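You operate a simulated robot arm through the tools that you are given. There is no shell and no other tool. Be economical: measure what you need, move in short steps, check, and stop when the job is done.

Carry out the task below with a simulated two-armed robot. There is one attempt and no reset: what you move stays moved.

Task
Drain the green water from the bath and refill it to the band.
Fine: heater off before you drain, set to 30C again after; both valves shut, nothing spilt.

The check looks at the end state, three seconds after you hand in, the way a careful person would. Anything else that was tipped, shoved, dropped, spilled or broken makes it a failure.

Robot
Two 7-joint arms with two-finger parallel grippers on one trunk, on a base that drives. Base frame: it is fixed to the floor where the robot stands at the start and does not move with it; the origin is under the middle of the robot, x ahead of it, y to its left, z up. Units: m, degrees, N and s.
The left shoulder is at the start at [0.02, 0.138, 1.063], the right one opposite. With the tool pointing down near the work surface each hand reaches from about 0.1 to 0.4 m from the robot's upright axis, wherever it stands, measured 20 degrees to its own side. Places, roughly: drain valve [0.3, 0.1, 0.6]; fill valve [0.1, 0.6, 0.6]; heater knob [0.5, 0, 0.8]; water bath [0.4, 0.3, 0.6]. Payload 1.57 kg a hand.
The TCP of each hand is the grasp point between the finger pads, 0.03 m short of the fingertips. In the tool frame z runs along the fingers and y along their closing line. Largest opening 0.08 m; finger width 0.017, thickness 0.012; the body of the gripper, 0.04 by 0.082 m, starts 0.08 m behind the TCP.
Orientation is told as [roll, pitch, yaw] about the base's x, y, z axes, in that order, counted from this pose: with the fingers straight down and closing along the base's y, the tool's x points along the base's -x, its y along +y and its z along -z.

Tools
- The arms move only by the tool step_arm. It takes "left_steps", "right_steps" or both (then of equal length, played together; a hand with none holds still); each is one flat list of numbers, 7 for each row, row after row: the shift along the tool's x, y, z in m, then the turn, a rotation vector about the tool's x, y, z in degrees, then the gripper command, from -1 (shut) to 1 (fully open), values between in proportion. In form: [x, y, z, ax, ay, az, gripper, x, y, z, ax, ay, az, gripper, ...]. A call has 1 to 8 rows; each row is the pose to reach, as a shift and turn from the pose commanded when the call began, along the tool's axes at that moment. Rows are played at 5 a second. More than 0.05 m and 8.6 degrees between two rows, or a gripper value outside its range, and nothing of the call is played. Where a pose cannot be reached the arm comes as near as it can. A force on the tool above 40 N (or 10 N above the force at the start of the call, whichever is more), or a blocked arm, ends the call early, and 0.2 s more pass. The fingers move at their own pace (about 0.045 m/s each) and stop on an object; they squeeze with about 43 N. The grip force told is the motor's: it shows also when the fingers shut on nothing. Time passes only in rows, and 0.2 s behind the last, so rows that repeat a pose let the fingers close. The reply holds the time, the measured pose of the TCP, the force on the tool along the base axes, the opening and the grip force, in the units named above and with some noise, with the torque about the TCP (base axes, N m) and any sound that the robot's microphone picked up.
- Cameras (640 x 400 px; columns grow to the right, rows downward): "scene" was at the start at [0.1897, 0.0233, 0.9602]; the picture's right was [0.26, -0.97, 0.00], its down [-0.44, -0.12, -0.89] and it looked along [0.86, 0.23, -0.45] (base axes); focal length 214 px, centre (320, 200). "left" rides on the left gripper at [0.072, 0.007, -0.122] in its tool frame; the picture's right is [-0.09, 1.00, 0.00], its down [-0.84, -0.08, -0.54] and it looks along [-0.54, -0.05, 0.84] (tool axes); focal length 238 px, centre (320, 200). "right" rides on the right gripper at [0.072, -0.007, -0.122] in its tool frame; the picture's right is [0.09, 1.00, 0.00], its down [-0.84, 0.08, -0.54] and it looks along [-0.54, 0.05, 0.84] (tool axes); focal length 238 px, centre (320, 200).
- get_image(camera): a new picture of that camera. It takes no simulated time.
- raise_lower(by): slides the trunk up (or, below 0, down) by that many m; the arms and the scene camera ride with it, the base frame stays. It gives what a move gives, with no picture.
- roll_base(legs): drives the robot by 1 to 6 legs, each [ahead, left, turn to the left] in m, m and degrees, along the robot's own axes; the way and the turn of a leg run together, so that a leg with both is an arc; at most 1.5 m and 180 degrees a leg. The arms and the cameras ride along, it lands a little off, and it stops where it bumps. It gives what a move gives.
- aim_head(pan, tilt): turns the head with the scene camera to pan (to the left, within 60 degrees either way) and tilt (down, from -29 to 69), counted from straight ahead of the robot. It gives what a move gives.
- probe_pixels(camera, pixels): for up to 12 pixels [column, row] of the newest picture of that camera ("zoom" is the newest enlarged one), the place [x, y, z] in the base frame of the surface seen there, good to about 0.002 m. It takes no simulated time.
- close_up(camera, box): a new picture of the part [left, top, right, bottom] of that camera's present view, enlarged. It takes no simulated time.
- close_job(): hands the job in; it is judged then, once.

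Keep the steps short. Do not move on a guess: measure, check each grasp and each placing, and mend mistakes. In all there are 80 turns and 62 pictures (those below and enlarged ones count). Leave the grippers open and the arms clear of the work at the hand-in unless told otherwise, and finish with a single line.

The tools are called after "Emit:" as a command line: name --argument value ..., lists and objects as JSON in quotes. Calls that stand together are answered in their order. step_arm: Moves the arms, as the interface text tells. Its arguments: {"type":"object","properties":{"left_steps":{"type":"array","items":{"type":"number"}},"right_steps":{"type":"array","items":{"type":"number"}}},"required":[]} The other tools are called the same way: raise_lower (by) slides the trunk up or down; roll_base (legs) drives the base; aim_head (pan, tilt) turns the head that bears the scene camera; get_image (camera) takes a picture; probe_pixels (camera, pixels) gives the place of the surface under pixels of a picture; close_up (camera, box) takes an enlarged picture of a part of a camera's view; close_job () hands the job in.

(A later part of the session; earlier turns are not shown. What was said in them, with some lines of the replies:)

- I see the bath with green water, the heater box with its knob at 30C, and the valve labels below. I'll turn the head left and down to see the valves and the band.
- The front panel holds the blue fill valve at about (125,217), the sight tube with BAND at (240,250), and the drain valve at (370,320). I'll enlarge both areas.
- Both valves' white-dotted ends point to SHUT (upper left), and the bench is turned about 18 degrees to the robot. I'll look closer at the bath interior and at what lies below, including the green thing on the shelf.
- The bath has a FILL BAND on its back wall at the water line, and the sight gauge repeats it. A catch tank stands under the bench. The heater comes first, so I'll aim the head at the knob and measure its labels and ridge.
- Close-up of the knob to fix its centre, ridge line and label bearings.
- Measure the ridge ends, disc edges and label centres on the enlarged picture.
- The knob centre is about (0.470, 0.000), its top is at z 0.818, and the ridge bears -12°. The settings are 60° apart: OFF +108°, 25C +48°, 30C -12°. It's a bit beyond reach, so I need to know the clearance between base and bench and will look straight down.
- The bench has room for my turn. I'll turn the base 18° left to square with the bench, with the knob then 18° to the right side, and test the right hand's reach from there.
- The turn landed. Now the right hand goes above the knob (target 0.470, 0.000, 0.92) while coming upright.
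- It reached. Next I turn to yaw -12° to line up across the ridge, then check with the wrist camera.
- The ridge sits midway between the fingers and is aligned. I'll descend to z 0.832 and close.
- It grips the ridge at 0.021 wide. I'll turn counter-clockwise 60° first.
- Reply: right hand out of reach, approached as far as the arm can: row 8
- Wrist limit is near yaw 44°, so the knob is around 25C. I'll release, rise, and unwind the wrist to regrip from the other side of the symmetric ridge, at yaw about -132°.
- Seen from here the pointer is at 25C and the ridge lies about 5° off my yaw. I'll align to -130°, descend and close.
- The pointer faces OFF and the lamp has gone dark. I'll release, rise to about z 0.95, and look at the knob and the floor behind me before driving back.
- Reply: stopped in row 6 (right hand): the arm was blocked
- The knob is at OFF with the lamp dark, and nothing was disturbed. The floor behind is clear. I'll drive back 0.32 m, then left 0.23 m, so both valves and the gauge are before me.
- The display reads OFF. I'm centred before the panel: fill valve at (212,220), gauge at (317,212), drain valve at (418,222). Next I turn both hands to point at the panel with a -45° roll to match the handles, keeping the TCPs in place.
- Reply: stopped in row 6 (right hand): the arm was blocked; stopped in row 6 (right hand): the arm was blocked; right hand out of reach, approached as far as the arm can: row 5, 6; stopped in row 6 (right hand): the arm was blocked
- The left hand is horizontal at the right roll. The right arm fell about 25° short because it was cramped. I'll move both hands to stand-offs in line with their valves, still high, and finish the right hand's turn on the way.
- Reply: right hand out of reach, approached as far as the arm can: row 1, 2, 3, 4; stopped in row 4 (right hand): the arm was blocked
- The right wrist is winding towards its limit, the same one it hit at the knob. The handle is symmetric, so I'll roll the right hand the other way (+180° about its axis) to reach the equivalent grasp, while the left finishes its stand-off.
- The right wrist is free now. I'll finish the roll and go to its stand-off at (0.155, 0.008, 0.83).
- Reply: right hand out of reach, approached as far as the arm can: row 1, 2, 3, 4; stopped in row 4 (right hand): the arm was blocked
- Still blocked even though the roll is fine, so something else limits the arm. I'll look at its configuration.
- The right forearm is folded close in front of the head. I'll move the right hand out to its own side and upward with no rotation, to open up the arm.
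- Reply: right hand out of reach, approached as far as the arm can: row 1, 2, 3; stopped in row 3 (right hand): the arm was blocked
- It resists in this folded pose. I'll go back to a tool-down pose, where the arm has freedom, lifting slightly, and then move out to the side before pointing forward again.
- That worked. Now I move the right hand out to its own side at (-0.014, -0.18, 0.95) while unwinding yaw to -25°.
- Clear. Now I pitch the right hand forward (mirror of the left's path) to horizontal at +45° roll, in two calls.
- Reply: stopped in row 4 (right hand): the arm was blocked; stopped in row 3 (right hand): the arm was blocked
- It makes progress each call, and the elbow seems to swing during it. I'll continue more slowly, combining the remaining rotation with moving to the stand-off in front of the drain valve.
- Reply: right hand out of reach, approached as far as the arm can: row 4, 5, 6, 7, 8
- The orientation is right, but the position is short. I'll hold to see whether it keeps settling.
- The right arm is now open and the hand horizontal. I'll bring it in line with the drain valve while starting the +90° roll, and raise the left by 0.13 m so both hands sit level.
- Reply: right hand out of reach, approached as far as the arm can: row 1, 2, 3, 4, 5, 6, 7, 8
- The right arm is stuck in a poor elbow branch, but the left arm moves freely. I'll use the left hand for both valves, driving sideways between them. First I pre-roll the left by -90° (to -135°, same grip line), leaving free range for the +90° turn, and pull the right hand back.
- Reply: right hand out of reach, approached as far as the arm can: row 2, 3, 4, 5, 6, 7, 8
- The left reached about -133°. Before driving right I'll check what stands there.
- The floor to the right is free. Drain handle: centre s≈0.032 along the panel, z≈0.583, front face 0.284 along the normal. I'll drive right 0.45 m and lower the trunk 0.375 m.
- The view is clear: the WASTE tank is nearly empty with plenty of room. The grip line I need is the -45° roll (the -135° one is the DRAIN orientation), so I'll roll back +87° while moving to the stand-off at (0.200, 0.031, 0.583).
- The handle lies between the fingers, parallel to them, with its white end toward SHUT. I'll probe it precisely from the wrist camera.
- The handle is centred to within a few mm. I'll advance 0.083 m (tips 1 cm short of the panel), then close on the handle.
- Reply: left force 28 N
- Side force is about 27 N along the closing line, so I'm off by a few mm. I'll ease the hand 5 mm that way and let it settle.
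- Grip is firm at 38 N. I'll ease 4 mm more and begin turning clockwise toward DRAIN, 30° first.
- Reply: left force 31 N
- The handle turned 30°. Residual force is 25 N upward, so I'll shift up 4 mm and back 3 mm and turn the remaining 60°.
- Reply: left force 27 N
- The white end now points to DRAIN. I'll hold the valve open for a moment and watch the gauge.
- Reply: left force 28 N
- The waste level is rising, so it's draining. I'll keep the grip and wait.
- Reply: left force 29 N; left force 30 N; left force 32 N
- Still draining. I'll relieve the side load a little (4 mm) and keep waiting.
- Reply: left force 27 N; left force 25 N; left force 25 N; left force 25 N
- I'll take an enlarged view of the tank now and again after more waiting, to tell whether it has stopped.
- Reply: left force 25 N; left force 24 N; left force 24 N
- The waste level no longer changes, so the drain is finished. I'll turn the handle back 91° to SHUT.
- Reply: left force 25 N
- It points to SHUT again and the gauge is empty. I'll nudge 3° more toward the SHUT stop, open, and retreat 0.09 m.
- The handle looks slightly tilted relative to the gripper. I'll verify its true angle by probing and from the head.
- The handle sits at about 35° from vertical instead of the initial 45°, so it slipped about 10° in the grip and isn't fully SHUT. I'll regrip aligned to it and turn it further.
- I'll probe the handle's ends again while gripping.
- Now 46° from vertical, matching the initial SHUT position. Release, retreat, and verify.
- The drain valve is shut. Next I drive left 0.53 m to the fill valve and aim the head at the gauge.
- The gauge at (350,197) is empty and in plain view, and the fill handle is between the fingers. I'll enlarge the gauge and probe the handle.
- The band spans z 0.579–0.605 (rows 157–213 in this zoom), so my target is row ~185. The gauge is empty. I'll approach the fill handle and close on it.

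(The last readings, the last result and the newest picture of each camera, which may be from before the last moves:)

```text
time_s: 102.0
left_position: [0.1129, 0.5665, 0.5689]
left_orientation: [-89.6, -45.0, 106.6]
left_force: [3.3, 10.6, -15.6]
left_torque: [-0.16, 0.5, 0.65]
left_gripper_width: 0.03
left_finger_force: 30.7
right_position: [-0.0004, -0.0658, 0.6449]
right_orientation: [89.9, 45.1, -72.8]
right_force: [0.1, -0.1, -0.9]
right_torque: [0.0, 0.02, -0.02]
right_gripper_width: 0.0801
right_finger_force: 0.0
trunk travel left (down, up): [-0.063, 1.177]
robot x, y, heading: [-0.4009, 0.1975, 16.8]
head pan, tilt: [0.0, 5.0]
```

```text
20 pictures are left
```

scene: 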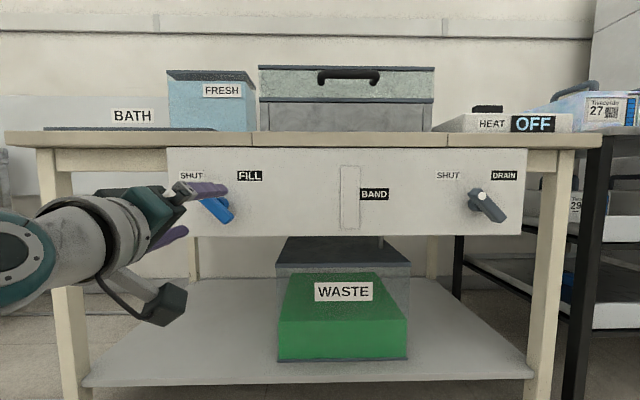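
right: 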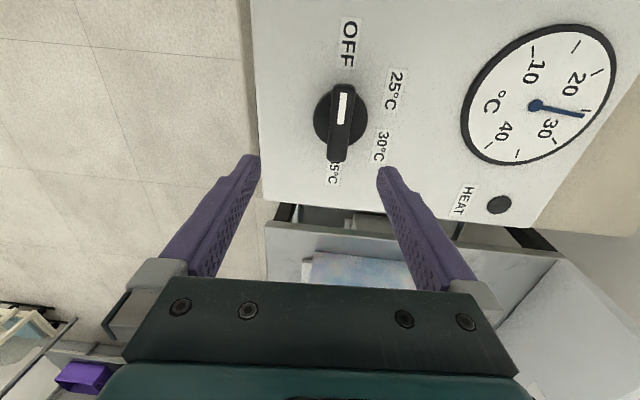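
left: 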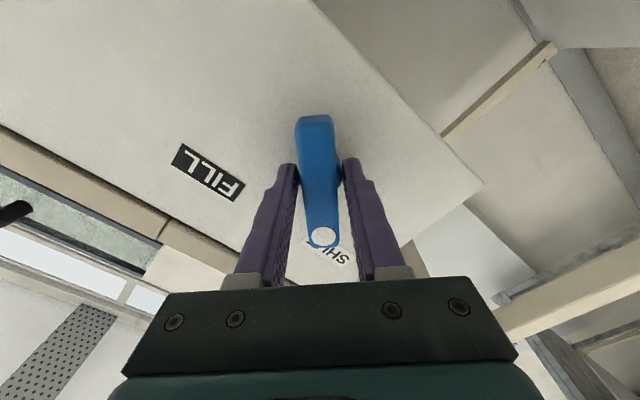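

A good grip. I'll open the fill valve partway, about 50° toward FILL, for a gentler flow, then look at the gauge.

Emit:
step_arm --left_steps '[0, 0.004, 0, 0, 0, 0, -1, 0, 0.004, 0, 0, 0, 8.4, -1, 0, 0.004, 0, 0, 0, 16.8, -1, 0, 0.004, 0, 0, 0, 25.2, -1, 0, 0.004, 0, 0, 0, 33.6, -1, 0, 0.004, 0, 0, 0, 42, -1, 0, 0.004, 0, 0, 0, 50, -1]'

Emit:
close_up --camera "scene" --box '[320, 155, 400, 240]'

```text
time_s: 103.6
left_position: [0.1125, 0.5689, 0.5686]
left_orientation: [85.4, -84.9, -68.3]
left_force: [2.7, 11.3, -15.8]
left_torque: [-0.3, 0.87, 0.7]
left_gripper_width: 0.0298
left_finger_force: 38.7
right_position: [-0.0018, -0.0655, 0.6441]
right_orientation: [89.9, 45.1, -72.8]
right_force: [0.0, 0.4, 0.0]
right_torque: [-0.03, -0.01, 0.0]
right_gripper_width: 0.08
right_finger_force: 0.0
trunk travel left (down, up): [-0.063, 1.177]
robot x, y, heading: [-0.4, 0.1968, 16.7]
head pan, tilt: [0.0, 5.0]
```

```text
4.71 times, centred on (360, 198) of scene
```

zoom: 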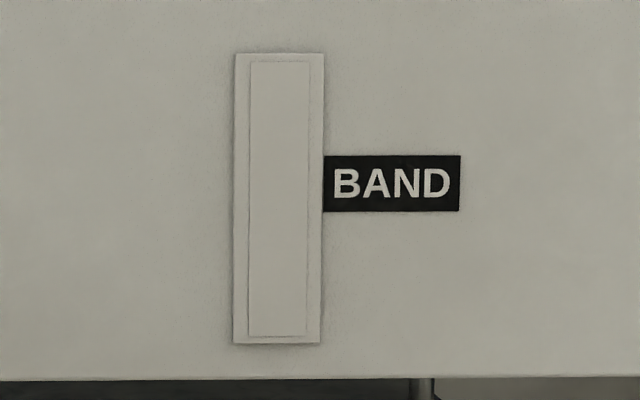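

No level yet. I'll wait one second and look again.

Emit:
step_arm --left_steps '[0, 0, 0, 0, 0, 0, -1, 0, 0, 0, 0, 0, 0, -1, 0, 0, 0, 0, 0, 0, -1, 0, 0, 0, 0, 0, 0, -1, 0, 0, 0, 0, 0, 0, -1]'

Emit:
get_image --camera "scene"

```text
time_s: 104.8
left_position: [0.1123, 0.5697, 0.5675]
left_orientation: [85.2, -84.9, -68.4]
left_force: [2.3, 12.3, -17.2]
left_torque: [-0.11, 0.38, 0.68]
left_gripper_width: 0.0297
left_finger_force: 39.8
right_position: [-0.0012, -0.0664, 0.6447]
right_orientation: [89.9, 45.1, -72.8]
right_force: [0.7, 0.4, -0.4]
right_torque: [0.01, 0.02, -0.02]
right_gripper_width: 0.0799
right_finger_force: 0.0
trunk travel left (down, up): [-0.063, 1.177]
robot x, y, heading: [-0.3991, 0.1996, 17.1]
head pan, tilt: [0.0, 5.0]
```

```text
18 pictures are left
```

scene: 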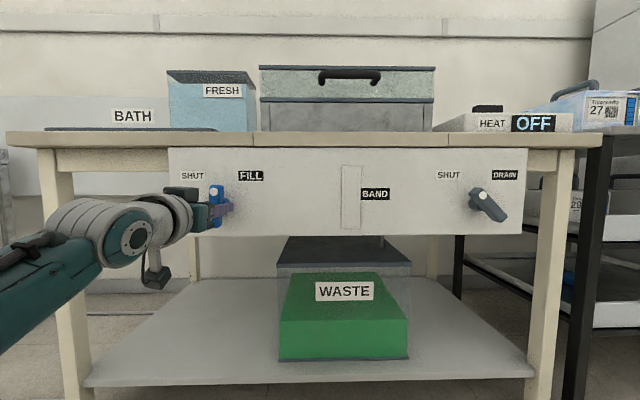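

The handle is upright (half-way) and nothing flows yet. I'll turn it another 25° and check.

Emit:
step_arm --left_steps '[0, 0, 0, 0, 0, 8.3, -1, 0, 0, 0, 0, 0, 16.6, -1, 0, 0, 0, 0, 0, 25, -1, 0, 0, 0, 0, 0, 25, -1]'

Emit:
close_up --camera "scene" --box '[320, 155, 400, 240]'

```text
time_s: 105.8
left_position: [0.112, 0.5693, 0.5693]
left_orientation: [89.3, -59.8, -72.4]
left_force: [0.5, 11.6, -14.7]
left_torque: [-0.15, 0.48, 0.71]
left_gripper_width: 0.0297
left_finger_force: 39.1
right_position: [-0.0014, -0.0641, 0.6447]
right_orientation: [89.9, 45.1, -72.8]
right_force: [0.6, 0.0, -0.6]
right_torque: [0.01, 0.03, 0.0]
right_gripper_width: 0.0801
right_finger_force: 0.0
trunk travel left (down, up): [-0.063, 1.177]
robot x, y, heading: [-0.4036, 0.1956, 16.7]
head pan, tilt: [0.0, 5.0]
```

```text
4.71 times, centred on (360, 198) of scene
```

zoom: 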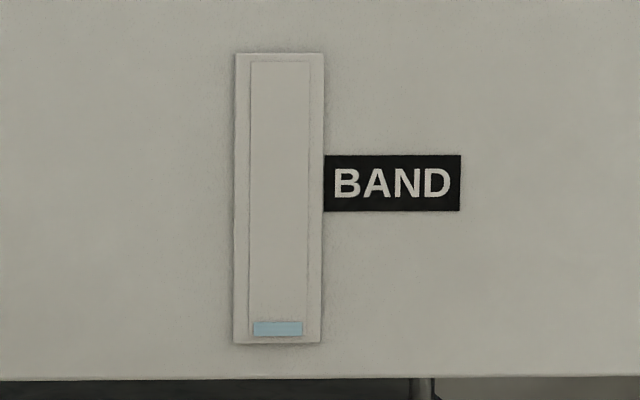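

It flows: the blue level's top is at row 322 with the bottom at 336. I'll wait 1 s to measure the rate.

Emit:
step_arm --left_steps '[0, 0, 0, 0, 0, 0, -1, 0, 0, 0, 0, 0, 0, -1, 0, 0, 0, 0, 0, 0, -1, 0, 0, 0, 0, 0, 0, -1]'

Emit:
close_up --camera "scene" --box '[320, 155, 400, 240]'

```text
time_s: 106.8
left_position: [0.1126, 0.5702, 0.5681]
left_orientation: [89.3, -60.0, -72.4]
left_force: [1.0, 12.1, -15.3]
left_torque: [-0.01, 0.21, 0.65]
left_gripper_width: 0.0296
left_finger_force: 39.1
right_position: [-0.0019, -0.0659, 0.6434]
right_orientation: [89.9, 45.2, -72.8]
right_force: [-0.2, -1.1, -0.4]
right_torque: [-0.01, -0.02, 0.0]
right_gripper_width: 0.0804
right_finger_force: 0.0
trunk travel left (down, up): [-0.063, 1.177]
robot x, y, heading: [-0.4021, 0.1974, 16.7]
head pan, tilt: [0.0, 5.0]
```

```text
4.71 times, centred on (360, 198) of scene
```

zoom: 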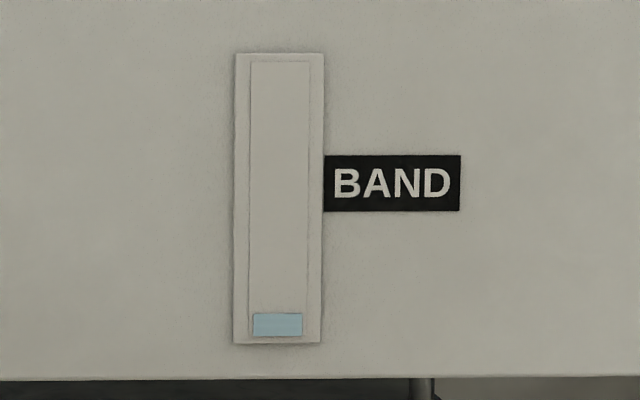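

The level rises about 9 rows per second, so row 185 needs roughly 14 s more. I'll wait 9 s in five calls, then recheck.

Emit:
step_arm --left_steps '[0, 0, 0, 0, 0, 0, -1, 0, 0, 0, 0, 0, 0, -1, 0, 0, 0, 0, 0, 0, -1, 0, 0, 0, 0, 0, 0, -1, 0, 0, 0, 0, 0, 0, -1, 0, 0, 0, 0, 0, 0, -1, 0, 0, 0, 0, 0, 0, -1, 0, 0, 0, 0, 0, 0, -1]'

Emit:
step_arm --left_steps '[0, 0, 0, 0, 0, 0, -1, 0, 0, 0, 0, 0, 0, -1, 0, 0, 0, 0, 0, 0, -1, 0, 0, 0, 0, 0, 0, -1, 0, 0, 0, 0, 0, 0, -1, 0, 0, 0, 0, 0, 0, -1, 0, 0, 0, 0, 0, 0, -1, 0, 0, 0, 0, 0, 0, -1]'

Emit:
step_arm --left_steps '[0, 0, 0, 0, 0, 0, -1, 0, 0, 0, 0, 0, 0, -1, 0, 0, 0, 0, 0, 0, -1, 0, 0, 0, 0, 0, 0, -1, 0, 0, 0, 0, 0, 0, -1, 0, 0, 0, 0, 0, 0, -1, 0, 0, 0, 0, 0, 0, -1, 0, 0, 0, 0, 0, 0, -1]'

Emit:
step_arm --left_steps '[0, 0, 0, 0, 0, 0, -1, 0, 0, 0, 0, 0, 0, -1, 0, 0, 0, 0, 0, 0, -1, 0, 0, 0, 0, 0, 0, -1, 0, 0, 0, 0, 0, 0, -1, 0, 0, 0, 0, 0, 0, -1, 0, 0, 0, 0, 0, 0, -1, 0, 0, 0, 0, 0, 0, -1]'

Emit:
close_up --camera "scene" --box '[320, 155, 400, 240]'

```text
time_s: 108.6
left_position: [0.1127, 0.5709, 0.5686]
left_orientation: [89.3, -60.0, -72.3]
left_force: [1.6, 10.7, -15.7]
left_torque: [-0.05, 0.24, 0.65]
left_gripper_width: 0.0296
left_finger_force: 38.6
right_position: [-0.002, -0.0647, 0.6447]
right_orientation: [89.9, 45.0, -72.8]
right_force: [-0.3, 0.3, -0.5]
right_torque: [-0.04, 0.03, 0.02]
right_gripper_width: 0.08
right_finger_force: 0.1
trunk travel left (down, up): [-0.063, 1.177]
robot x, y, heading: [-0.3985, 0.1966, 16.8]
head pan, tilt: [0.0, 5.0]
```

```text
time_s: 110.4
left_position: [0.1127, 0.5696, 0.5683]
left_orientation: [89.4, -60.0, -72.4]
left_force: [1.7, 11.0, -15.1]
left_torque: [-0.06, 0.21, 0.64]
left_gripper_width: 0.0294
left_finger_force: 39.7
right_position: [-0.0021, -0.0663, 0.6433]
right_orientation: [89.8, 45.1, -72.8]
right_force: [-0.1, 0.4, 0.1]
right_torque: [-0.02, 0.01, -0.01]
right_gripper_width: 0.0798
right_finger_force: 0.0
trunk travel left (down, up): [-0.063, 1.177]
robot x, y, heading: [-0.4046, 0.1953, 16.8]
head pan, tilt: [0.0, 5.0]
```

```text
time_s: 112.2
left_position: [0.1122, 0.5695, 0.5693]
left_orientation: [89.4, -60.0, -72.5]
left_force: [0.1, 11.5, -15.5]
left_torque: [-0.07, 0.22, 0.6]
left_gripper_width: 0.0296
left_finger_force: 38.8
right_position: [-0.0017, -0.0651, 0.6445]
right_orientation: [89.8, 45.1, -72.9]
right_force: [0.3, 0.0, 0.3]
right_torque: [0.01, 0.01, -0.03]
right_gripper_width: 0.0802
right_finger_force: 0.1
trunk travel left (down, up): [-0.063, 1.177]
robot x, y, heading: [-0.4038, 0.1932, 16.9]
head pan, tilt: [0.0, 5.0]
```

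```text
time_s: 114.0
left_position: [0.1126, 0.5694, 0.5688]
left_orientation: [89.4, -60.0, -72.5]
left_force: [0.6, 10.7, -15.9]
left_torque: [-0.08, 0.21, 0.62]
left_gripper_width: 0.0297
left_finger_force: 39.5
right_position: [-0.0016, -0.0651, 0.6441]
right_orientation: [90.0, 45.1, -72.8]
right_force: [0.4, 0.4, -0.6]
right_torque: [0.0, 0.01, 0.01]
right_gripper_width: 0.08
right_finger_force: 0.0
trunk travel left (down, up): [-0.063, 1.177]
robot x, y, heading: [-0.4049, 0.197, 16.9]
head pan, tilt: [0.0, 5.0]
```

```text
4.71 times, centred on (360, 198) of scene
```

zoom: 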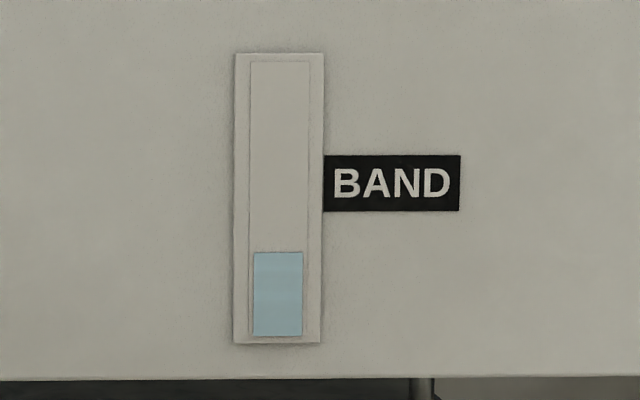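

The level is at row 252, rising 8.5 rows/s. Four more waits (7.2 s) bring it to about 191, and closing adds a few rows. I'll wait, then turn back at once.

Emit:
step_arm --left_steps '[0, 0, 0, 0, 0, 0, -1, 0, 0, 0, 0, 0, 0, -1, 0, 0, 0, 0, 0, 0, -1, 0, 0, 0, 0, 0, 0, -1, 0, 0, 0, 0, 0, 0, -1, 0, 0, 0, 0, 0, 0, -1, 0, 0, 0, 0, 0, 0, -1, 0, 0, 0, 0, 0, 0, -1]'

Emit:
step_arm --left_steps '[0, 0, 0, 0, 0, 0, -1, 0, 0, 0, 0, 0, 0, -1, 0, 0, 0, 0, 0, 0, -1, 0, 0, 0, 0, 0, 0, -1, 0, 0, 0, 0, 0, 0, -1, 0, 0, 0, 0, 0, 0, -1, 0, 0, 0, 0, 0, 0, -1, 0, 0, 0, 0, 0, 0, -1]'

Emit:
step_arm --left_steps '[0, 0, 0, 0, 0, 0, -1, 0, 0, 0, 0, 0, 0, -1, 0, 0, 0, 0, 0, 0, -1, 0, 0, 0, 0, 0, 0, -1, 0, 0, 0, 0, 0, 0, -1, 0, 0, 0, 0, 0, 0, -1, 0, 0, 0, 0, 0, 0, -1, 0, 0, 0, 0, 0, 0, -1]'

Emit:
close_up --camera "scene" --box '[320, 155, 400, 240]'

```text
time_s: 115.8
left_position: [0.1117, 0.5696, 0.5693]
left_orientation: [89.5, -60.0, -72.5]
left_force: [0.4, 11.3, -14.6]
left_torque: [-0.09, 0.25, 0.65]
left_gripper_width: 0.0296
left_finger_force: 39.4
right_position: [-0.0023, -0.0661, 0.6439]
right_orientation: [89.8, 45.2, -72.8]
right_force: [0.7, 0.3, -0.2]
right_torque: [0.01, -0.02, -0.02]
right_gripper_width: 0.0798
right_finger_force: 0.1
trunk travel left (down, up): [-0.063, 1.177]
robot x, y, heading: [-0.4051, 0.1974, 16.8]
head pan, tilt: [0.0, 5.0]
```

```text
time_s: 117.6
left_position: [0.1122, 0.5699, 0.5685]
left_orientation: [89.5, -59.9, -72.4]
left_force: [-0.8, 10.6, -14.9]
left_torque: [-0.06, 0.22, 0.65]
left_gripper_width: 0.0298
left_finger_force: 39.6
right_position: [-0.0026, -0.0646, 0.644]
right_orientation: [89.9, 45.1, -72.8]
right_force: [0.0, 0.0, -0.3]
right_torque: [-0.03, 0.0, 0.03]
right_gripper_width: 0.0799
right_finger_force: 0.2
trunk travel left (down, up): [-0.063, 1.177]
robot x, y, heading: [-0.4009, 0.197, 16.8]
head pan, tilt: [0.0, 5.0]
```

```text
time_s: 119.4
left_position: [0.1114, 0.5684, 0.5682]
left_orientation: [89.6, -60.0, -72.5]
left_force: [0.5, 9.3, -15.2]
left_torque: [-0.04, 0.21, 0.58]
left_gripper_width: 0.0294
left_finger_force: 39.5
right_position: [-0.0019, -0.0659, 0.6451]
right_orientation: [90.0, 45.2, -72.8]
right_force: [-0.1, 0.0, 0.2]
right_torque: [0.02, 0.01, 0.0]
right_gripper_width: 0.0801
right_finger_force: 0.0
trunk travel left (down, up): [-0.063, 1.177]
robot x, y, heading: [-0.4027, 0.1935, 17.0]
head pan, tilt: [0.0, 5.0]
```

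```text
4.71 times, centred on (360, 198) of scene
```

zoom: 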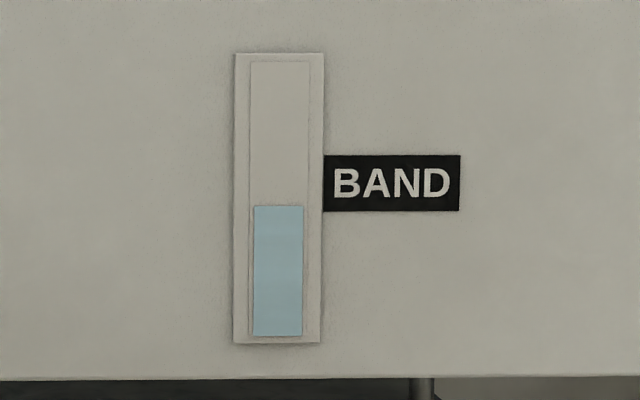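

At row 206, inside the band's lower edge. One more wait (1.8 s), then close right away, overturning by 15° to counter the slip.

Emit:
step_arm --left_steps '[0, 0, 0, 0, 0, 0, -1, 0, 0, 0, 0, 0, 0, -1, 0, 0, 0, 0, 0, 0, -1, 0, 0, 0, 0, 0, 0, -1, 0, 0, 0, 0, 0, 0, -1, 0, 0, 0, 0, 0, 0, -1, 0, 0, 0, 0, 0, 0, -1, 0, 0, 0, 0, 0, 0, -1]'

Emit:
step_arm --left_steps '[0, 0, 0, 0, 0, -8.5, -1, 0, 0, 0, 0, 0, -17, -1, 0, 0, 0, 0, 0, -25.5, -1, 0, 0, 0, 0, 0, -34, -1, 0, 0, 0, 0, 0, -42.5, -1, 0, 0, 0, 0, 0, -51, -1, 0, 0, 0, 0, 0, -59.5, -1, 0, 0, 0, 0, 0, -68, -1]'

Emit:
step_arm --left_steps '[0, 0, 0, 0, 0, -7, -1, 0, 0, 0, 0, 0, -14, -1, 0, 0, 0, 0, 0, -21, -1, 0, 0, 0, 0, 0, -21, -1]'

Emit:
close_up --camera "scene" --box '[320, 155, 400, 240]'

Emit:
get_image --camera "left"

```text
time_s: 121.2
left_position: [0.1119, 0.5694, 0.5689]
left_orientation: [89.6, -60.0, -72.7]
left_force: [0.4, 10.4, -14.6]
left_torque: [-0.08, 0.2, 0.62]
left_gripper_width: 0.0298
left_finger_force: 39.5
right_position: [-0.0028, -0.0659, 0.6438]
right_orientation: [89.9, 45.1, -72.8]
right_force: [0.6, 0.0, 0.4]
right_torque: [0.01, -0.02, 0.02]
right_gripper_width: 0.0799
right_finger_force: 0.0
trunk travel left (down, up): [-0.063, 1.177]
robot x, y, heading: [-0.4011, 0.1981, 17.1]
head pan, tilt: [0.0, 5.0]
```

```text
time_s: 123.0
left_position: [0.1138, 0.5697, 0.5695]
left_orientation: [-89.8, -51.9, 106.8]
left_force: [3.0, 10.5, -19.1]
left_torque: [-0.01, 0.09, 1.11]
left_gripper_width: 0.0297
left_finger_force: 39.2
right_position: [-0.0015, -0.0662, 0.6436]
right_orientation: [89.9, 45.1, -72.7]
right_force: [0.0, -0.6, -0.5]
right_torque: [0.01, 0.0, 0.03]
right_gripper_width: 0.08
right_finger_force: 0.1
trunk travel left (down, up): [-0.063, 1.177]
robot x, y, heading: [-0.4002, 0.1985, 17.0]
head pan, tilt: [0.0, 5.0]
```

```text
time_s: 124.0
left_position: [0.1113, 0.5709, 0.5707]
left_orientation: [-90.0, -31.0, 107.1]
left_force: [-1.4, 12.0, -12.3]
left_torque: [-0.07, 0.43, 0.6]
left_gripper_width: 0.0288
left_finger_force: 38.7
right_position: [-0.0032, -0.0652, 0.6451]
right_orientation: [89.8, 45.2, -72.8]
right_force: [0.0, 0.3, -0.4]
right_torque: [-0.01, 0.0, 0.0]
right_gripper_width: 0.0798
right_finger_force: 0.0
trunk travel left (down, up): [-0.063, 1.177]
robot x, y, heading: [-0.402, 0.1981, 16.7]
head pan, tilt: [0.0, 5.0]
```

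```text
4.71 times, centred on (360, 198) of scene
```

zoom: 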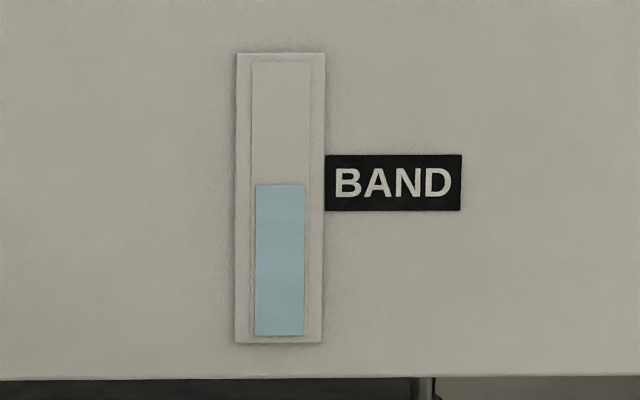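

```text
12 pictures are left
```

left: 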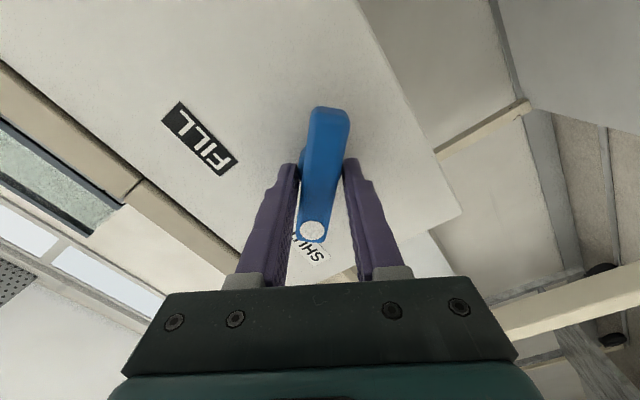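

The level is at row 184, the middle of the band. I'll check the handle's angle by probing its ends.

Emit:
probe_pixels --camera "left" --pixels '[[328, 115], [320, 170], [313, 228]]'

```text
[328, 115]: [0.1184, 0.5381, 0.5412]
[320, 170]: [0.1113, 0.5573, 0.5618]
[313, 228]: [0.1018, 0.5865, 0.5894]
```

The handle is at 46.7° from vertical, the same as its initial SHUT angle. I'll release and retreat the left hand.

Emit:
step_arm --left_steps '[0, 0, 0, 0, 0, 0, 0, 0, 0, 0, 0, 0, 0, 1, 0, 0, 0, 0, 0, 0, 1, 0, 0, 0, 0, 0, 0, 1, 0, 0, -0.04, 0, 0, 0, 1, 0, 0, -0.08, 0, 0, 0, 1, 0, 0, -0.12, 0, 0, 0, 1]'

Emit:
get_image --camera "scene"

```text
time_s: 125.6
left_position: [-0.0025, 0.5305, 0.5683]
left_orientation: [-89.8, -30.8, 106.9]
left_force: [0.2, 0.1, -0.3]
left_torque: [0.01, -0.02, 0.03]
left_gripper_width: 0.0801
left_finger_force: 0.1
right_position: [-0.0022, -0.0676, 0.6454]
right_orientation: [89.9, 45.0, -72.8]
right_force: [-0.9, -0.1, 0.2]
right_torque: [-0.01, 0.02, 0.03]
right_gripper_width: 0.0798
right_finger_force: 0.0
trunk travel left (down, up): [-0.063, 1.177]
robot x, y, heading: [-0.4013, 0.197, 16.8]
head pan, tilt: [0.0, 5.0]
```

```text
11 pictures are left
```

scene: 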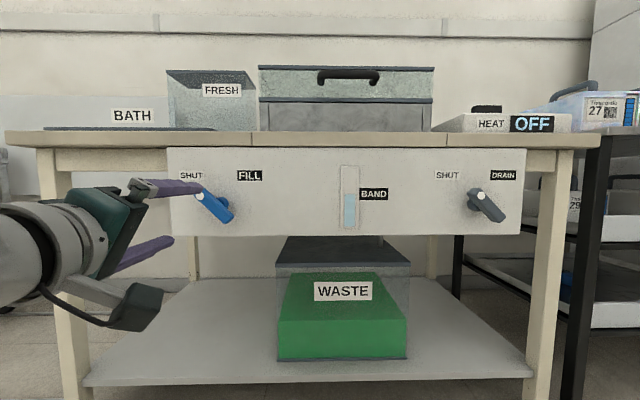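

Both valves are shut and the level holds at the band. I'll raise the trunk back, move the left hand up and back, and turn the right hand to tool-down (yaw about -72°) for the knob.

Emit:
raise_lower --by 0.375

Emit:
step_arm --right_steps '[0, 0, 0, 7.08, -2.93, -2.93, 1, 0, 0, 0, 14.15, -5.87, -5.87, 1, 0, 0, 0, 21.23, -8.8, -8.8, 1, 0, 0, 0, 28.3, -11.73, -11.73, 1, 0, 0, 0, 35.38, -14.67, -14.67, 1, 0, 0, 0, 42.45, -17.6, -17.6, 1]' --left_steps '[-0.0086, -0.0143, -0.02, 0, 0, 0, 1, -0.0172, -0.0286, -0.04, 0, 0, 0, 1, -0.0258, -0.0429, -0.06, 0, 0, 0, 1, -0.0343, -0.0571, -0.08, 0, 0, 0, 1, -0.0429, -0.0714, -0.1, 0, 0, 0, 1, -0.0515, -0.0857, -0.12, 0, 0, 0, 1]'

Emit:
step_arm --right_steps '[0, 0, 0, 7.08, -2.93, -2.93, 1, 0, 0, 0, 14.15, -5.87, -5.87, 1, 0, 0, 0, 21.23, -8.8, -8.8, 1, 0, 0, 0, 28.3, -11.73, -11.73, 1, 0, 0, 0, 35.38, -14.67, -14.67, 1, 0, 0, 0, 42.45, -17.6, -17.6, 1, 0, 0, 0, 42.45, -17.6, -17.6, 1]'

```text
time_s: 129.2
left_position: [-0.0014, 0.5311, 0.9452]
left_orientation: [-90.0, -30.8, 106.9]
left_force: [-0.3, -0.2, 0.9]
left_torque: [0.02, 0.02, 0.0]
left_gripper_width: 0.0801
left_finger_force: 0.0
right_position: [-0.0003, -0.0679, 1.02]
right_orientation: [90.1, 45.1, -72.8]
right_force: [0.0, -0.7, -0.1]
right_torque: [0.02, 0.01, 0.04]
right_gripper_width: 0.08
right_finger_force: 0.1
trunk travel left (down, up): [-0.438, 0.802]
robot x, y, heading: [-0.4042, 0.1965, 17.0]
head pan, tilt: [0.0, 5.0]
```

```text
time_s: 129.9
left_position: [-0.0438, 0.5238, 0.9852]
left_orientation: [-90.7, -32.0, 107.6]
left_force: [0.1, 0.3, -0.2]
left_torque: [0.0, 0.0, -0.01]
left_gripper_width: 0.0803
left_finger_force: 0.0
right_position: [0.0079, -0.0619, 1.0637]
right_orientation: [82.7, 35.6, -70.6]
right_force: [-19.9, -29.5, -79.2]
right_torque: [0.51, -13.29, 4.68]
right_gripper_width: 0.0801
right_finger_force: 0.1
trunk travel left (down, up): [-0.438, 0.802]
robot x, y, heading: [-0.402, 0.1964, 17.1]
head pan, tilt: [0.0, 5.0]
stopped in row 3 (right hand): the force on the tool passed its limit at 181 N (the readings are from after the stop); the commanded pose is now the measured one
```

```text
time_s: 130.2
left_position: [-0.0437, 0.5239, 0.9845]
left_orientation: [-90.5, -32.1, 107.7]
left_force: [0.0, 0.4, 0.6]
left_torque: [0.0, -0.01, 0.02]
left_gripper_width: 0.0799
left_finger_force: 0.1
right_position: [0.0071, -0.0614, 1.0671]
right_orientation: [82.9, 34.6, -70.5]
right_force: [-4.1, -7.9, -22.3]
right_torque: [0.13, -3.59, 1.23]
right_gripper_width: 0.0799
right_finger_force: 0.2
trunk travel left (down, up): [-0.438, 0.802]
robot x, y, heading: [-0.4032, 0.1949, 17.1]
head pan, tilt: [0.0, 5.0]
stopped in row 1 (right hand): the force on the tool passed its limit at 179 N (the readings are from after the stop); the commanded pose is now the measured one
```

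The right hand's body met its own forearm while turning down (nothing external is near at z 1.06). I'll back it out of that contact. The left arm has the needed yaw range for the knob, +90° to -30° relative, so I'll use it instead.

Emit:
step_arm --right_steps '[0, 0, 0, -5, 2, 2, 1, 0, 0, -0.01, -10, 4, 4, 1, 0, 0, -0.02, -14, 6, 6, 1]'

Emit:
step_arm --left_steps '[0, 0, 0, -7.29, 2.09, -2.09, 1, 0, 0, 0, -14.58, 4.18, -4.18, 1, 0, 0, 0, -21.87, 6.28, -6.28, 1, 0, 0, 0, -29.17, 8.37, -8.37, 1, 0, 0, 0, -36.46, 10.46, -10.46, 1, 0, 0, 0, -43.75, 12.55, -12.55, 1]'

Emit:
step_arm --left_steps '[0, 0, 0, -7.29, 2.09, -2.09, 1, 0, 0, 0, -14.58, 4.18, -4.18, 1, 0, 0, 0, -21.87, 6.28, -6.28, 1, 0, 0, 0, -29.17, 8.37, -8.37, 1, 0, 0, 0, -36.46, 10.46, -10.46, 1, 0, 0, 0, -43.75, 12.55, -12.55, 1, 0, 0, 0, -43.75, 12.55, -12.55, 1]'

```text
time_s: 131.0
left_position: [-0.0456, 0.5236, 0.9853]
left_orientation: [-90.6, -31.9, 107.7]
left_force: [0.0, 0.8, -0.3]
left_torque: [0.01, 0.01, 0.0]
left_gripper_width: 0.0803
left_finger_force: 0.0
right_position: [-0.0105, -0.0694, 1.069]
right_orientation: [102.1, 40.6, -62.5]
right_force: [-0.6, 0.8, -0.5]
right_torque: [0.0, 0.0, 0.01]
right_gripper_width: 0.08
right_finger_force: 0.2
trunk travel left (down, up): [-0.438, 0.802]
robot x, y, heading: [-0.3983, 0.1948, 16.8]
head pan, tilt: [0.0, 5.0]
```

```text
time_s: 132.4
left_position: [-0.0457, 0.5238, 0.9691]
left_orientation: [-40.9, -15.4, 99.8]
left_force: [0.0, -0.5, -0.5]
left_torque: [-0.01, 0.01, 0.02]
left_gripper_width: 0.0801
left_finger_force: 0.0
right_position: [-0.0101, -0.0701, 1.0691]
right_orientation: [102.0, 40.6, -62.6]
right_force: [0.0, 0.5, -0.4]
right_torque: [0.0, 0.01, -0.01]
right_gripper_width: 0.0802
right_finger_force: 0.0
trunk travel left (down, up): [-0.438, 0.802]
robot x, y, heading: [-0.4029, 0.1956, 17.2]
head pan, tilt: [0.0, 5.0]
```

```text
time_s: 134.2
left_position: [-0.0508, 0.5134, 0.9483]
left_orientation: [4.7, 0.0, 106.2]
left_force: [0.0, 0.0, -0.1]
left_torque: [-0.03, 0.03, 0.0]
left_gripper_width: 0.0803
left_finger_force: 0.0
left hand out of reach, approached as far as the arm can: row 1, 2, 3, 4, 5
right_position: [-0.0117, -0.0699, 1.0687]
right_orientation: [102.0, 40.6, -62.6]
right_force: [-0.2, -0.3, 0.1]
right_torque: [0.03, -0.03, 0.02]
right_gripper_width: 0.0801
right_finger_force: 0.0
trunk travel left (down, up): [-0.438, 0.802]
robot x, y, heading: [-0.4015, 0.1951, 16.8]
head pan, tilt: [0.0, 5.0]
stopped in row 7 (left hand): the arm was blocked; the commanded pose is now the measured one
```

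The left hand is now tool-down at yaw 106°. Before driving to the heater I'll measure how far the rack on the right protrudes.

Emit:
probe_pixels --camera "scene" --pixels '[[590, 200], [580, 300], [625, 315], [630, 195], [615, 230], [560, 280], [600, 112], [575, 87], [548, 330]]'

```text
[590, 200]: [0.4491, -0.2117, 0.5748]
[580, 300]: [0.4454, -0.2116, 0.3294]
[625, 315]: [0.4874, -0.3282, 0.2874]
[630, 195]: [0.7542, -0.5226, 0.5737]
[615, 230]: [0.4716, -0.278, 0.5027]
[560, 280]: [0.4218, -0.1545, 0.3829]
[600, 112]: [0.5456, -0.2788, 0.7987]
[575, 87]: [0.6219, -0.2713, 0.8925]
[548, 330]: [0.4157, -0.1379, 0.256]
```

The rack front is at about 0.36 along the normal, level with the bench, so there is room. I'll drive right 0.64 m, then ahead 0.34 m.

Emit:
roll_base --legs '[[0, -0.64, 0], [0.34, 0, 0]]'

Emit:
aim_head --pan 20 --tilt 40

Emit:
get_image --camera "left"

```text
time_s: 139.6
left_position: [0.4655, -0.0127, 0.9492]
left_orientation: [4.6, -0.1, 105.2]
left_force: [0.1, 0.7, 0.1]
left_torque: [0.03, 0.01, -0.03]
left_gripper_width: 0.0799
left_finger_force: 0.1
right_position: [0.4935, -0.5959, 1.068]
right_orientation: [101.9, 40.6, -63.7]
right_force: [0.4, 0.0, -0.4]
right_torque: [0.0, 0.01, -0.03]
right_gripper_width: 0.0801
right_finger_force: 0.1
trunk travel left (down, up): [-0.438, 0.802]
robot x, y, heading: [0.1057, -0.3223, 15.8]
head pan, tilt: [0.0, 5.0]
```

```text
time_s: 140.6
left_position: [0.4652, -0.0129, 0.95]
left_orientation: [4.7, -0.2, 105.2]
left_force: [-0.1, -0.3, 0.2]
left_torque: [-0.02, -0.02, 0.03]
left_gripper_width: 0.0801
left_finger_force: 0.0
right_position: [0.4931, -0.5969, 1.0689]
right_orientation: [101.9, 40.6, -63.6]
right_force: [-0.9, -0.4, 0.2]
right_torque: [0.02, 0.01, 0.0]
right_gripper_width: 0.08
right_finger_force: 0.0
trunk travel left (down, up): [-0.438, 0.802]
robot x, y, heading: [0.105, -0.3217, 15.8]
head pan, tilt: [20.0, 40.0]
```

```text
10 pictures are left
```

left: 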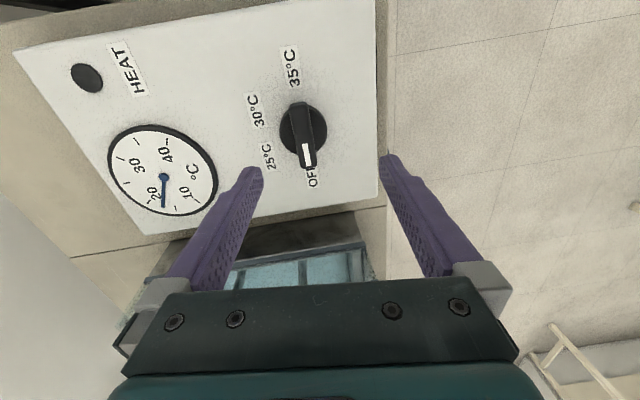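

The knob is still at OFF with the lamp dark, and the ridge lies along my fingers' mid-line. I'll level the hand, centre it and descend to hover at z 0.89.

Emit:
step_arm --left_steps '[-0.006, -0.006, 0.03, 2.3, 0, -1.4, 1, -0.0127, -0.0123, 0.0592, 4.6, 0, -2.8, 1, -0.0127, -0.0123, 0.0592, 4.6, 0, -2.8, 1]'

Emit:
get_image --camera "left"

```text
time_s: 141.4
left_position: [0.4684, 0.0019, 0.8887]
left_orientation: [-0.2, -0.1, 107.9]
left_force: [0.6, 0.1, -0.6]
left_torque: [0.05, 0.01, 0.01]
left_gripper_width: 0.0801
left_finger_force: 0.0
right_position: [0.4947, -0.5969, 1.0685]
right_orientation: [102.0, 40.6, -63.8]
right_force: [0.2, -0.4, 0.3]
right_torque: [-0.03, -0.02, -0.06]
right_gripper_width: 0.0799
right_finger_force: 0.0
trunk travel left (down, up): [-0.438, 0.802]
robot x, y, heading: [0.1082, -0.3246, 15.7]
head pan, tilt: [20.0, 40.0]
```

```text
9 pictures are left
```

left: 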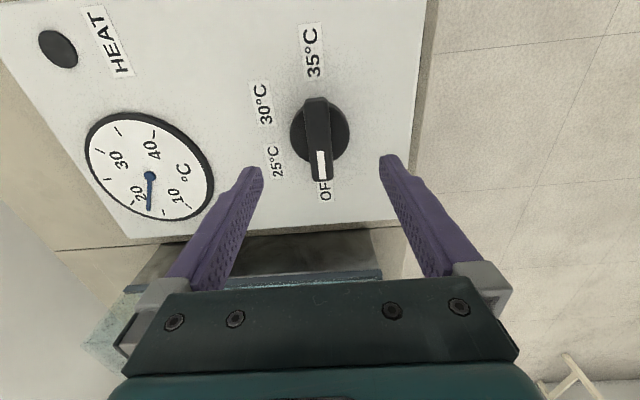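

Aligned. I'll descend to z 0.833 and close, then turn clockwise from above (+tool z) in steps.

Emit:
step_arm --left_steps '[0, 0, 0.028, 0, 0, 0, 1, 0, 0, 0.056, 0, 0, 0, 1, 0, 0, 0.056, 0, 0, 0, 0, 0, 0, 0.056, 0, 0, 0, -1, 0, 0, 0.056, 0, 0, 0, -1, 0, 0, 0.056, 0, 0, 0, -1, 0, 0, 0.056, 0, 0, 0, -1]'

Emit:
step_arm --left_steps '[0, 0, 0, 0, 0, 7.5, -1, 0, 0, 0, 0, 0, 15, -1, 0, 0, 0, 0, 0, 22.5, -1, 0, 0, 0, 0, 0, 30, -1, 0, 0, 0, 0, 0, 37.5, -1, 0, 0, 0, 0, 0, 45, -1, 0, 0, 0, 0, 0, 52.5, -1, 0, 0, 0, 0, 0, 60, -1]'

```text
time_s: 143.0
left_position: [0.4697, 0.0011, 0.8333]
left_orientation: [0.1, -0.2, 107.9]
left_force: [4.1, 1.2, -4.0]
left_torque: [0.14, -0.06, 0.01]
left_gripper_width: 0.0206
left_finger_force: 26.1
right_position: [0.4948, -0.5973, 1.0685]
right_orientation: [101.9, 40.6, -63.6]
right_force: [-0.3, -0.4, 0.0]
right_torque: [0.02, -0.03, -0.03]
right_gripper_width: 0.0801
right_finger_force: 0.1
trunk travel left (down, up): [-0.438, 0.802]
robot x, y, heading: [0.1036, -0.326, 15.7]
head pan, tilt: [20.0, 40.0]
```

```text
time_s: 144.8
left_position: [0.4688, 0.0014, 0.833]
left_orientation: [0.1, -0.2, 47.8]
left_force: [10.4, 6.0, -29.2]
left_torque: [0.25, -0.45, -0.02]
left_gripper_width: 0.021
left_finger_force: 34.3
right_position: [0.494, -0.5964, 1.0703]
right_orientation: [102.0, 40.6, -63.7]
right_force: [0.3, -0.3, -1.4]
right_torque: [0.01, -0.02, 0.04]
right_gripper_width: 0.0799
right_finger_force: 0.0
trunk travel left (down, up): [-0.438, 0.802]
robot x, y, heading: [0.1096, -0.3214, 15.8]
head pan, tilt: [20.0, 40.0]
```

It's at 25C. Vertical load is -29 N, so I'll ease down 2 mm and turn the other 60°.

Emit:
step_arm --left_steps '[0, 0, 0.002, 0, 0, 7.5, -1, 0, 0, 0.002, 0, 0, 15, -1, 0, 0, 0.002, 0, 0, 22.5, -1, 0, 0, 0.002, 0, 0, 30, -1, 0, 0, 0.002, 0, 0, 37.5, -1, 0, 0, 0.002, 0, 0, 45, -1, 0, 0, 0.002, 0, 0, 52.5, -1, 0, 0, 0.002, 0, 0, 60, -1]'

Emit:
get_image --camera "scene"

```text
time_s: 146.6
left_position: [0.4679, 0.0018, 0.8336]
left_orientation: [0.1, 0.1, -12.1]
left_force: [-8.1, -6.6, 21.8]
left_torque: [-0.46, -0.44, -0.01]
left_gripper_width: 0.0207
left_finger_force: 34.3
right_position: [0.4932, -0.5962, 1.069]
right_orientation: [101.9, 40.6, -63.8]
right_force: [0.7, -0.5, 1.2]
right_torque: [-0.02, -0.02, -0.01]
right_gripper_width: 0.0797
right_finger_force: 0.1
trunk travel left (down, up): [-0.438, 0.802]
robot x, y, heading: [0.1067, -0.3235, 15.7]
head pan, tilt: [20.0, 40.0]
```

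```text
8 pictures are left
```

scene: 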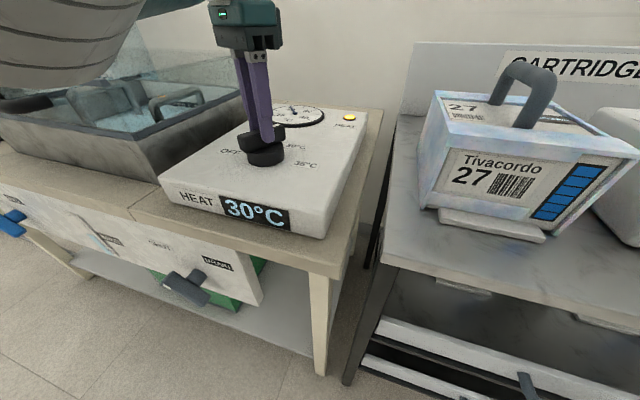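

The display reads 30°C and the lamp is lit. I'll release and rise, then recheck the display.

Emit:
step_arm --left_steps '[0, 0, 0, 0, 0, 0, 0, 0, 0, 0, 0, 0, 0, 1, 0, 0, 0, 0, 0, 0, 1, 0, 0, 0, 0, 0, 0, 1, 0, 0, -0.03, 0, 0, 0, 1, 0, 0, -0.065, 0, 0, 0, 1, 0, 0, -0.1, 0, 0, 0, 1]'

Emit:
get_image --camera "left"

```text
time_s: 148.2
left_position: [0.4713, 0.0017, 0.9337]
left_orientation: [0.2, 0.1, -12.1]
left_force: [0.5, 0.1, 0.0]
left_torque: [0.01, -0.02, -0.01]
left_gripper_width: 0.0798
left_finger_force: 0.0
right_position: [0.4932, -0.5971, 1.0684]
right_orientation: [101.9, 40.6, -63.5]
right_force: [0.0, -0.9, -0.6]
right_torque: [0.03, 0.01, 0.02]
right_gripper_width: 0.0799
right_finger_force: 0.1
trunk travel left (down, up): [-0.438, 0.802]
robot x, y, heading: [0.1042, -0.3233, 15.7]
head pan, tilt: [20.0, 40.0]
```

```text
7 pictures are left
```

left: 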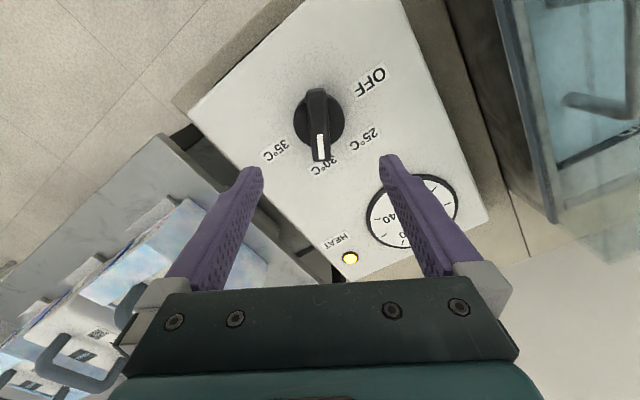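

The knob points at 30°C, the lamp is lit, and the bath holds clear water. I'll back the robot off and take a last look at everything.

Emit:
roll_base --legs '[[-0.4, 0, 0], [0, 0.3, 0]]'

Emit:
aim_head --pan 12 --tilt 32

Emit:
get_image --camera "scene"

Emit:
close_up --camera "scene" --box '[160, 120, 480, 320]'

```text
time_s: 152.2
left_position: [0.0081, 0.1851, 0.9324]
left_orientation: [0.2, 0.0, -11.6]
left_force: [0.2, -0.3, -0.5]
left_torque: [-0.02, -0.01, 0.02]
left_gripper_width: 0.0799
left_finger_force: 0.0
right_position: [0.0375, -0.4142, 1.0685]
right_orientation: [102.0, 40.6, -63.0]
right_force: [0.6, -0.3, 0.0]
right_torque: [0.01, 0.01, -0.04]
right_gripper_width: 0.0799
right_finger_force: 0.1
trunk travel left (down, up): [-0.438, 0.802]
robot x, y, heading: [-0.3506, -0.1405, 16.5]
head pan, tilt: [20.0, 40.0]
```

```text
time_s: 152.9
left_position: [0.0081, 0.1849, 0.9326]
left_orientation: [0.1, 0.1, -11.5]
left_force: [0.3, -0.6, -0.9]
left_torque: [-0.01, -0.04, 0.03]
left_gripper_width: 0.0797
left_finger_force: 0.0
right_position: [0.0368, -0.4135, 1.0682]
right_orientation: [101.9, 40.6, -63.2]
right_force: [-0.4, -0.4, -0.5]
right_torque: [0.0, -0.02, 0.0]
right_gripper_width: 0.08
right_finger_force: 0.1
trunk travel left (down, up): [-0.438, 0.802]
robot x, y, heading: [-0.3498, -0.1434, 16.4]
head pan, tilt: [12.0, 32.0]
```

```text
6 pictures are left
```

scene: 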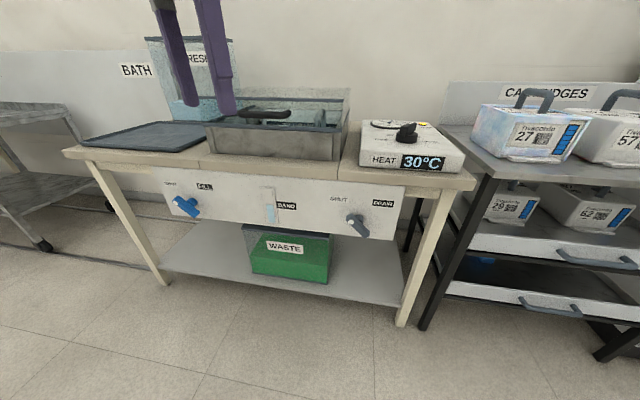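

```text
2.00 times, centred on (320, 220) of scene
```

zoom: 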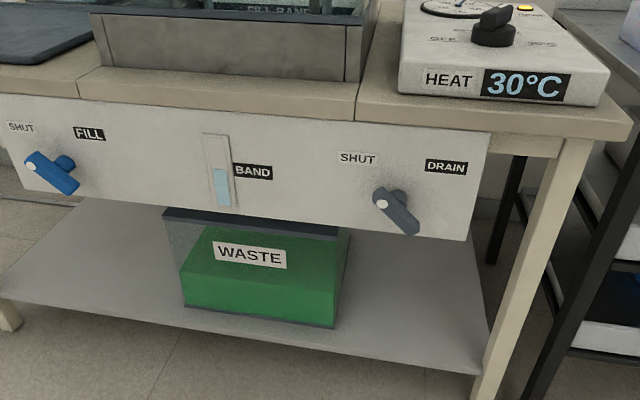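

Both valves point to SHUT, the level is at BAND, the heater shows 30°C, the floor and shelf are dry, and the arms are clear with grippers open. Handing in.

Emit:
close_job

```text
The job is handed in.
```

The bath was drained of the green water and refilled with fresh to the middle of the band, with the heater off before draining and back at 30°C after, both valves shut and nothing spilt.
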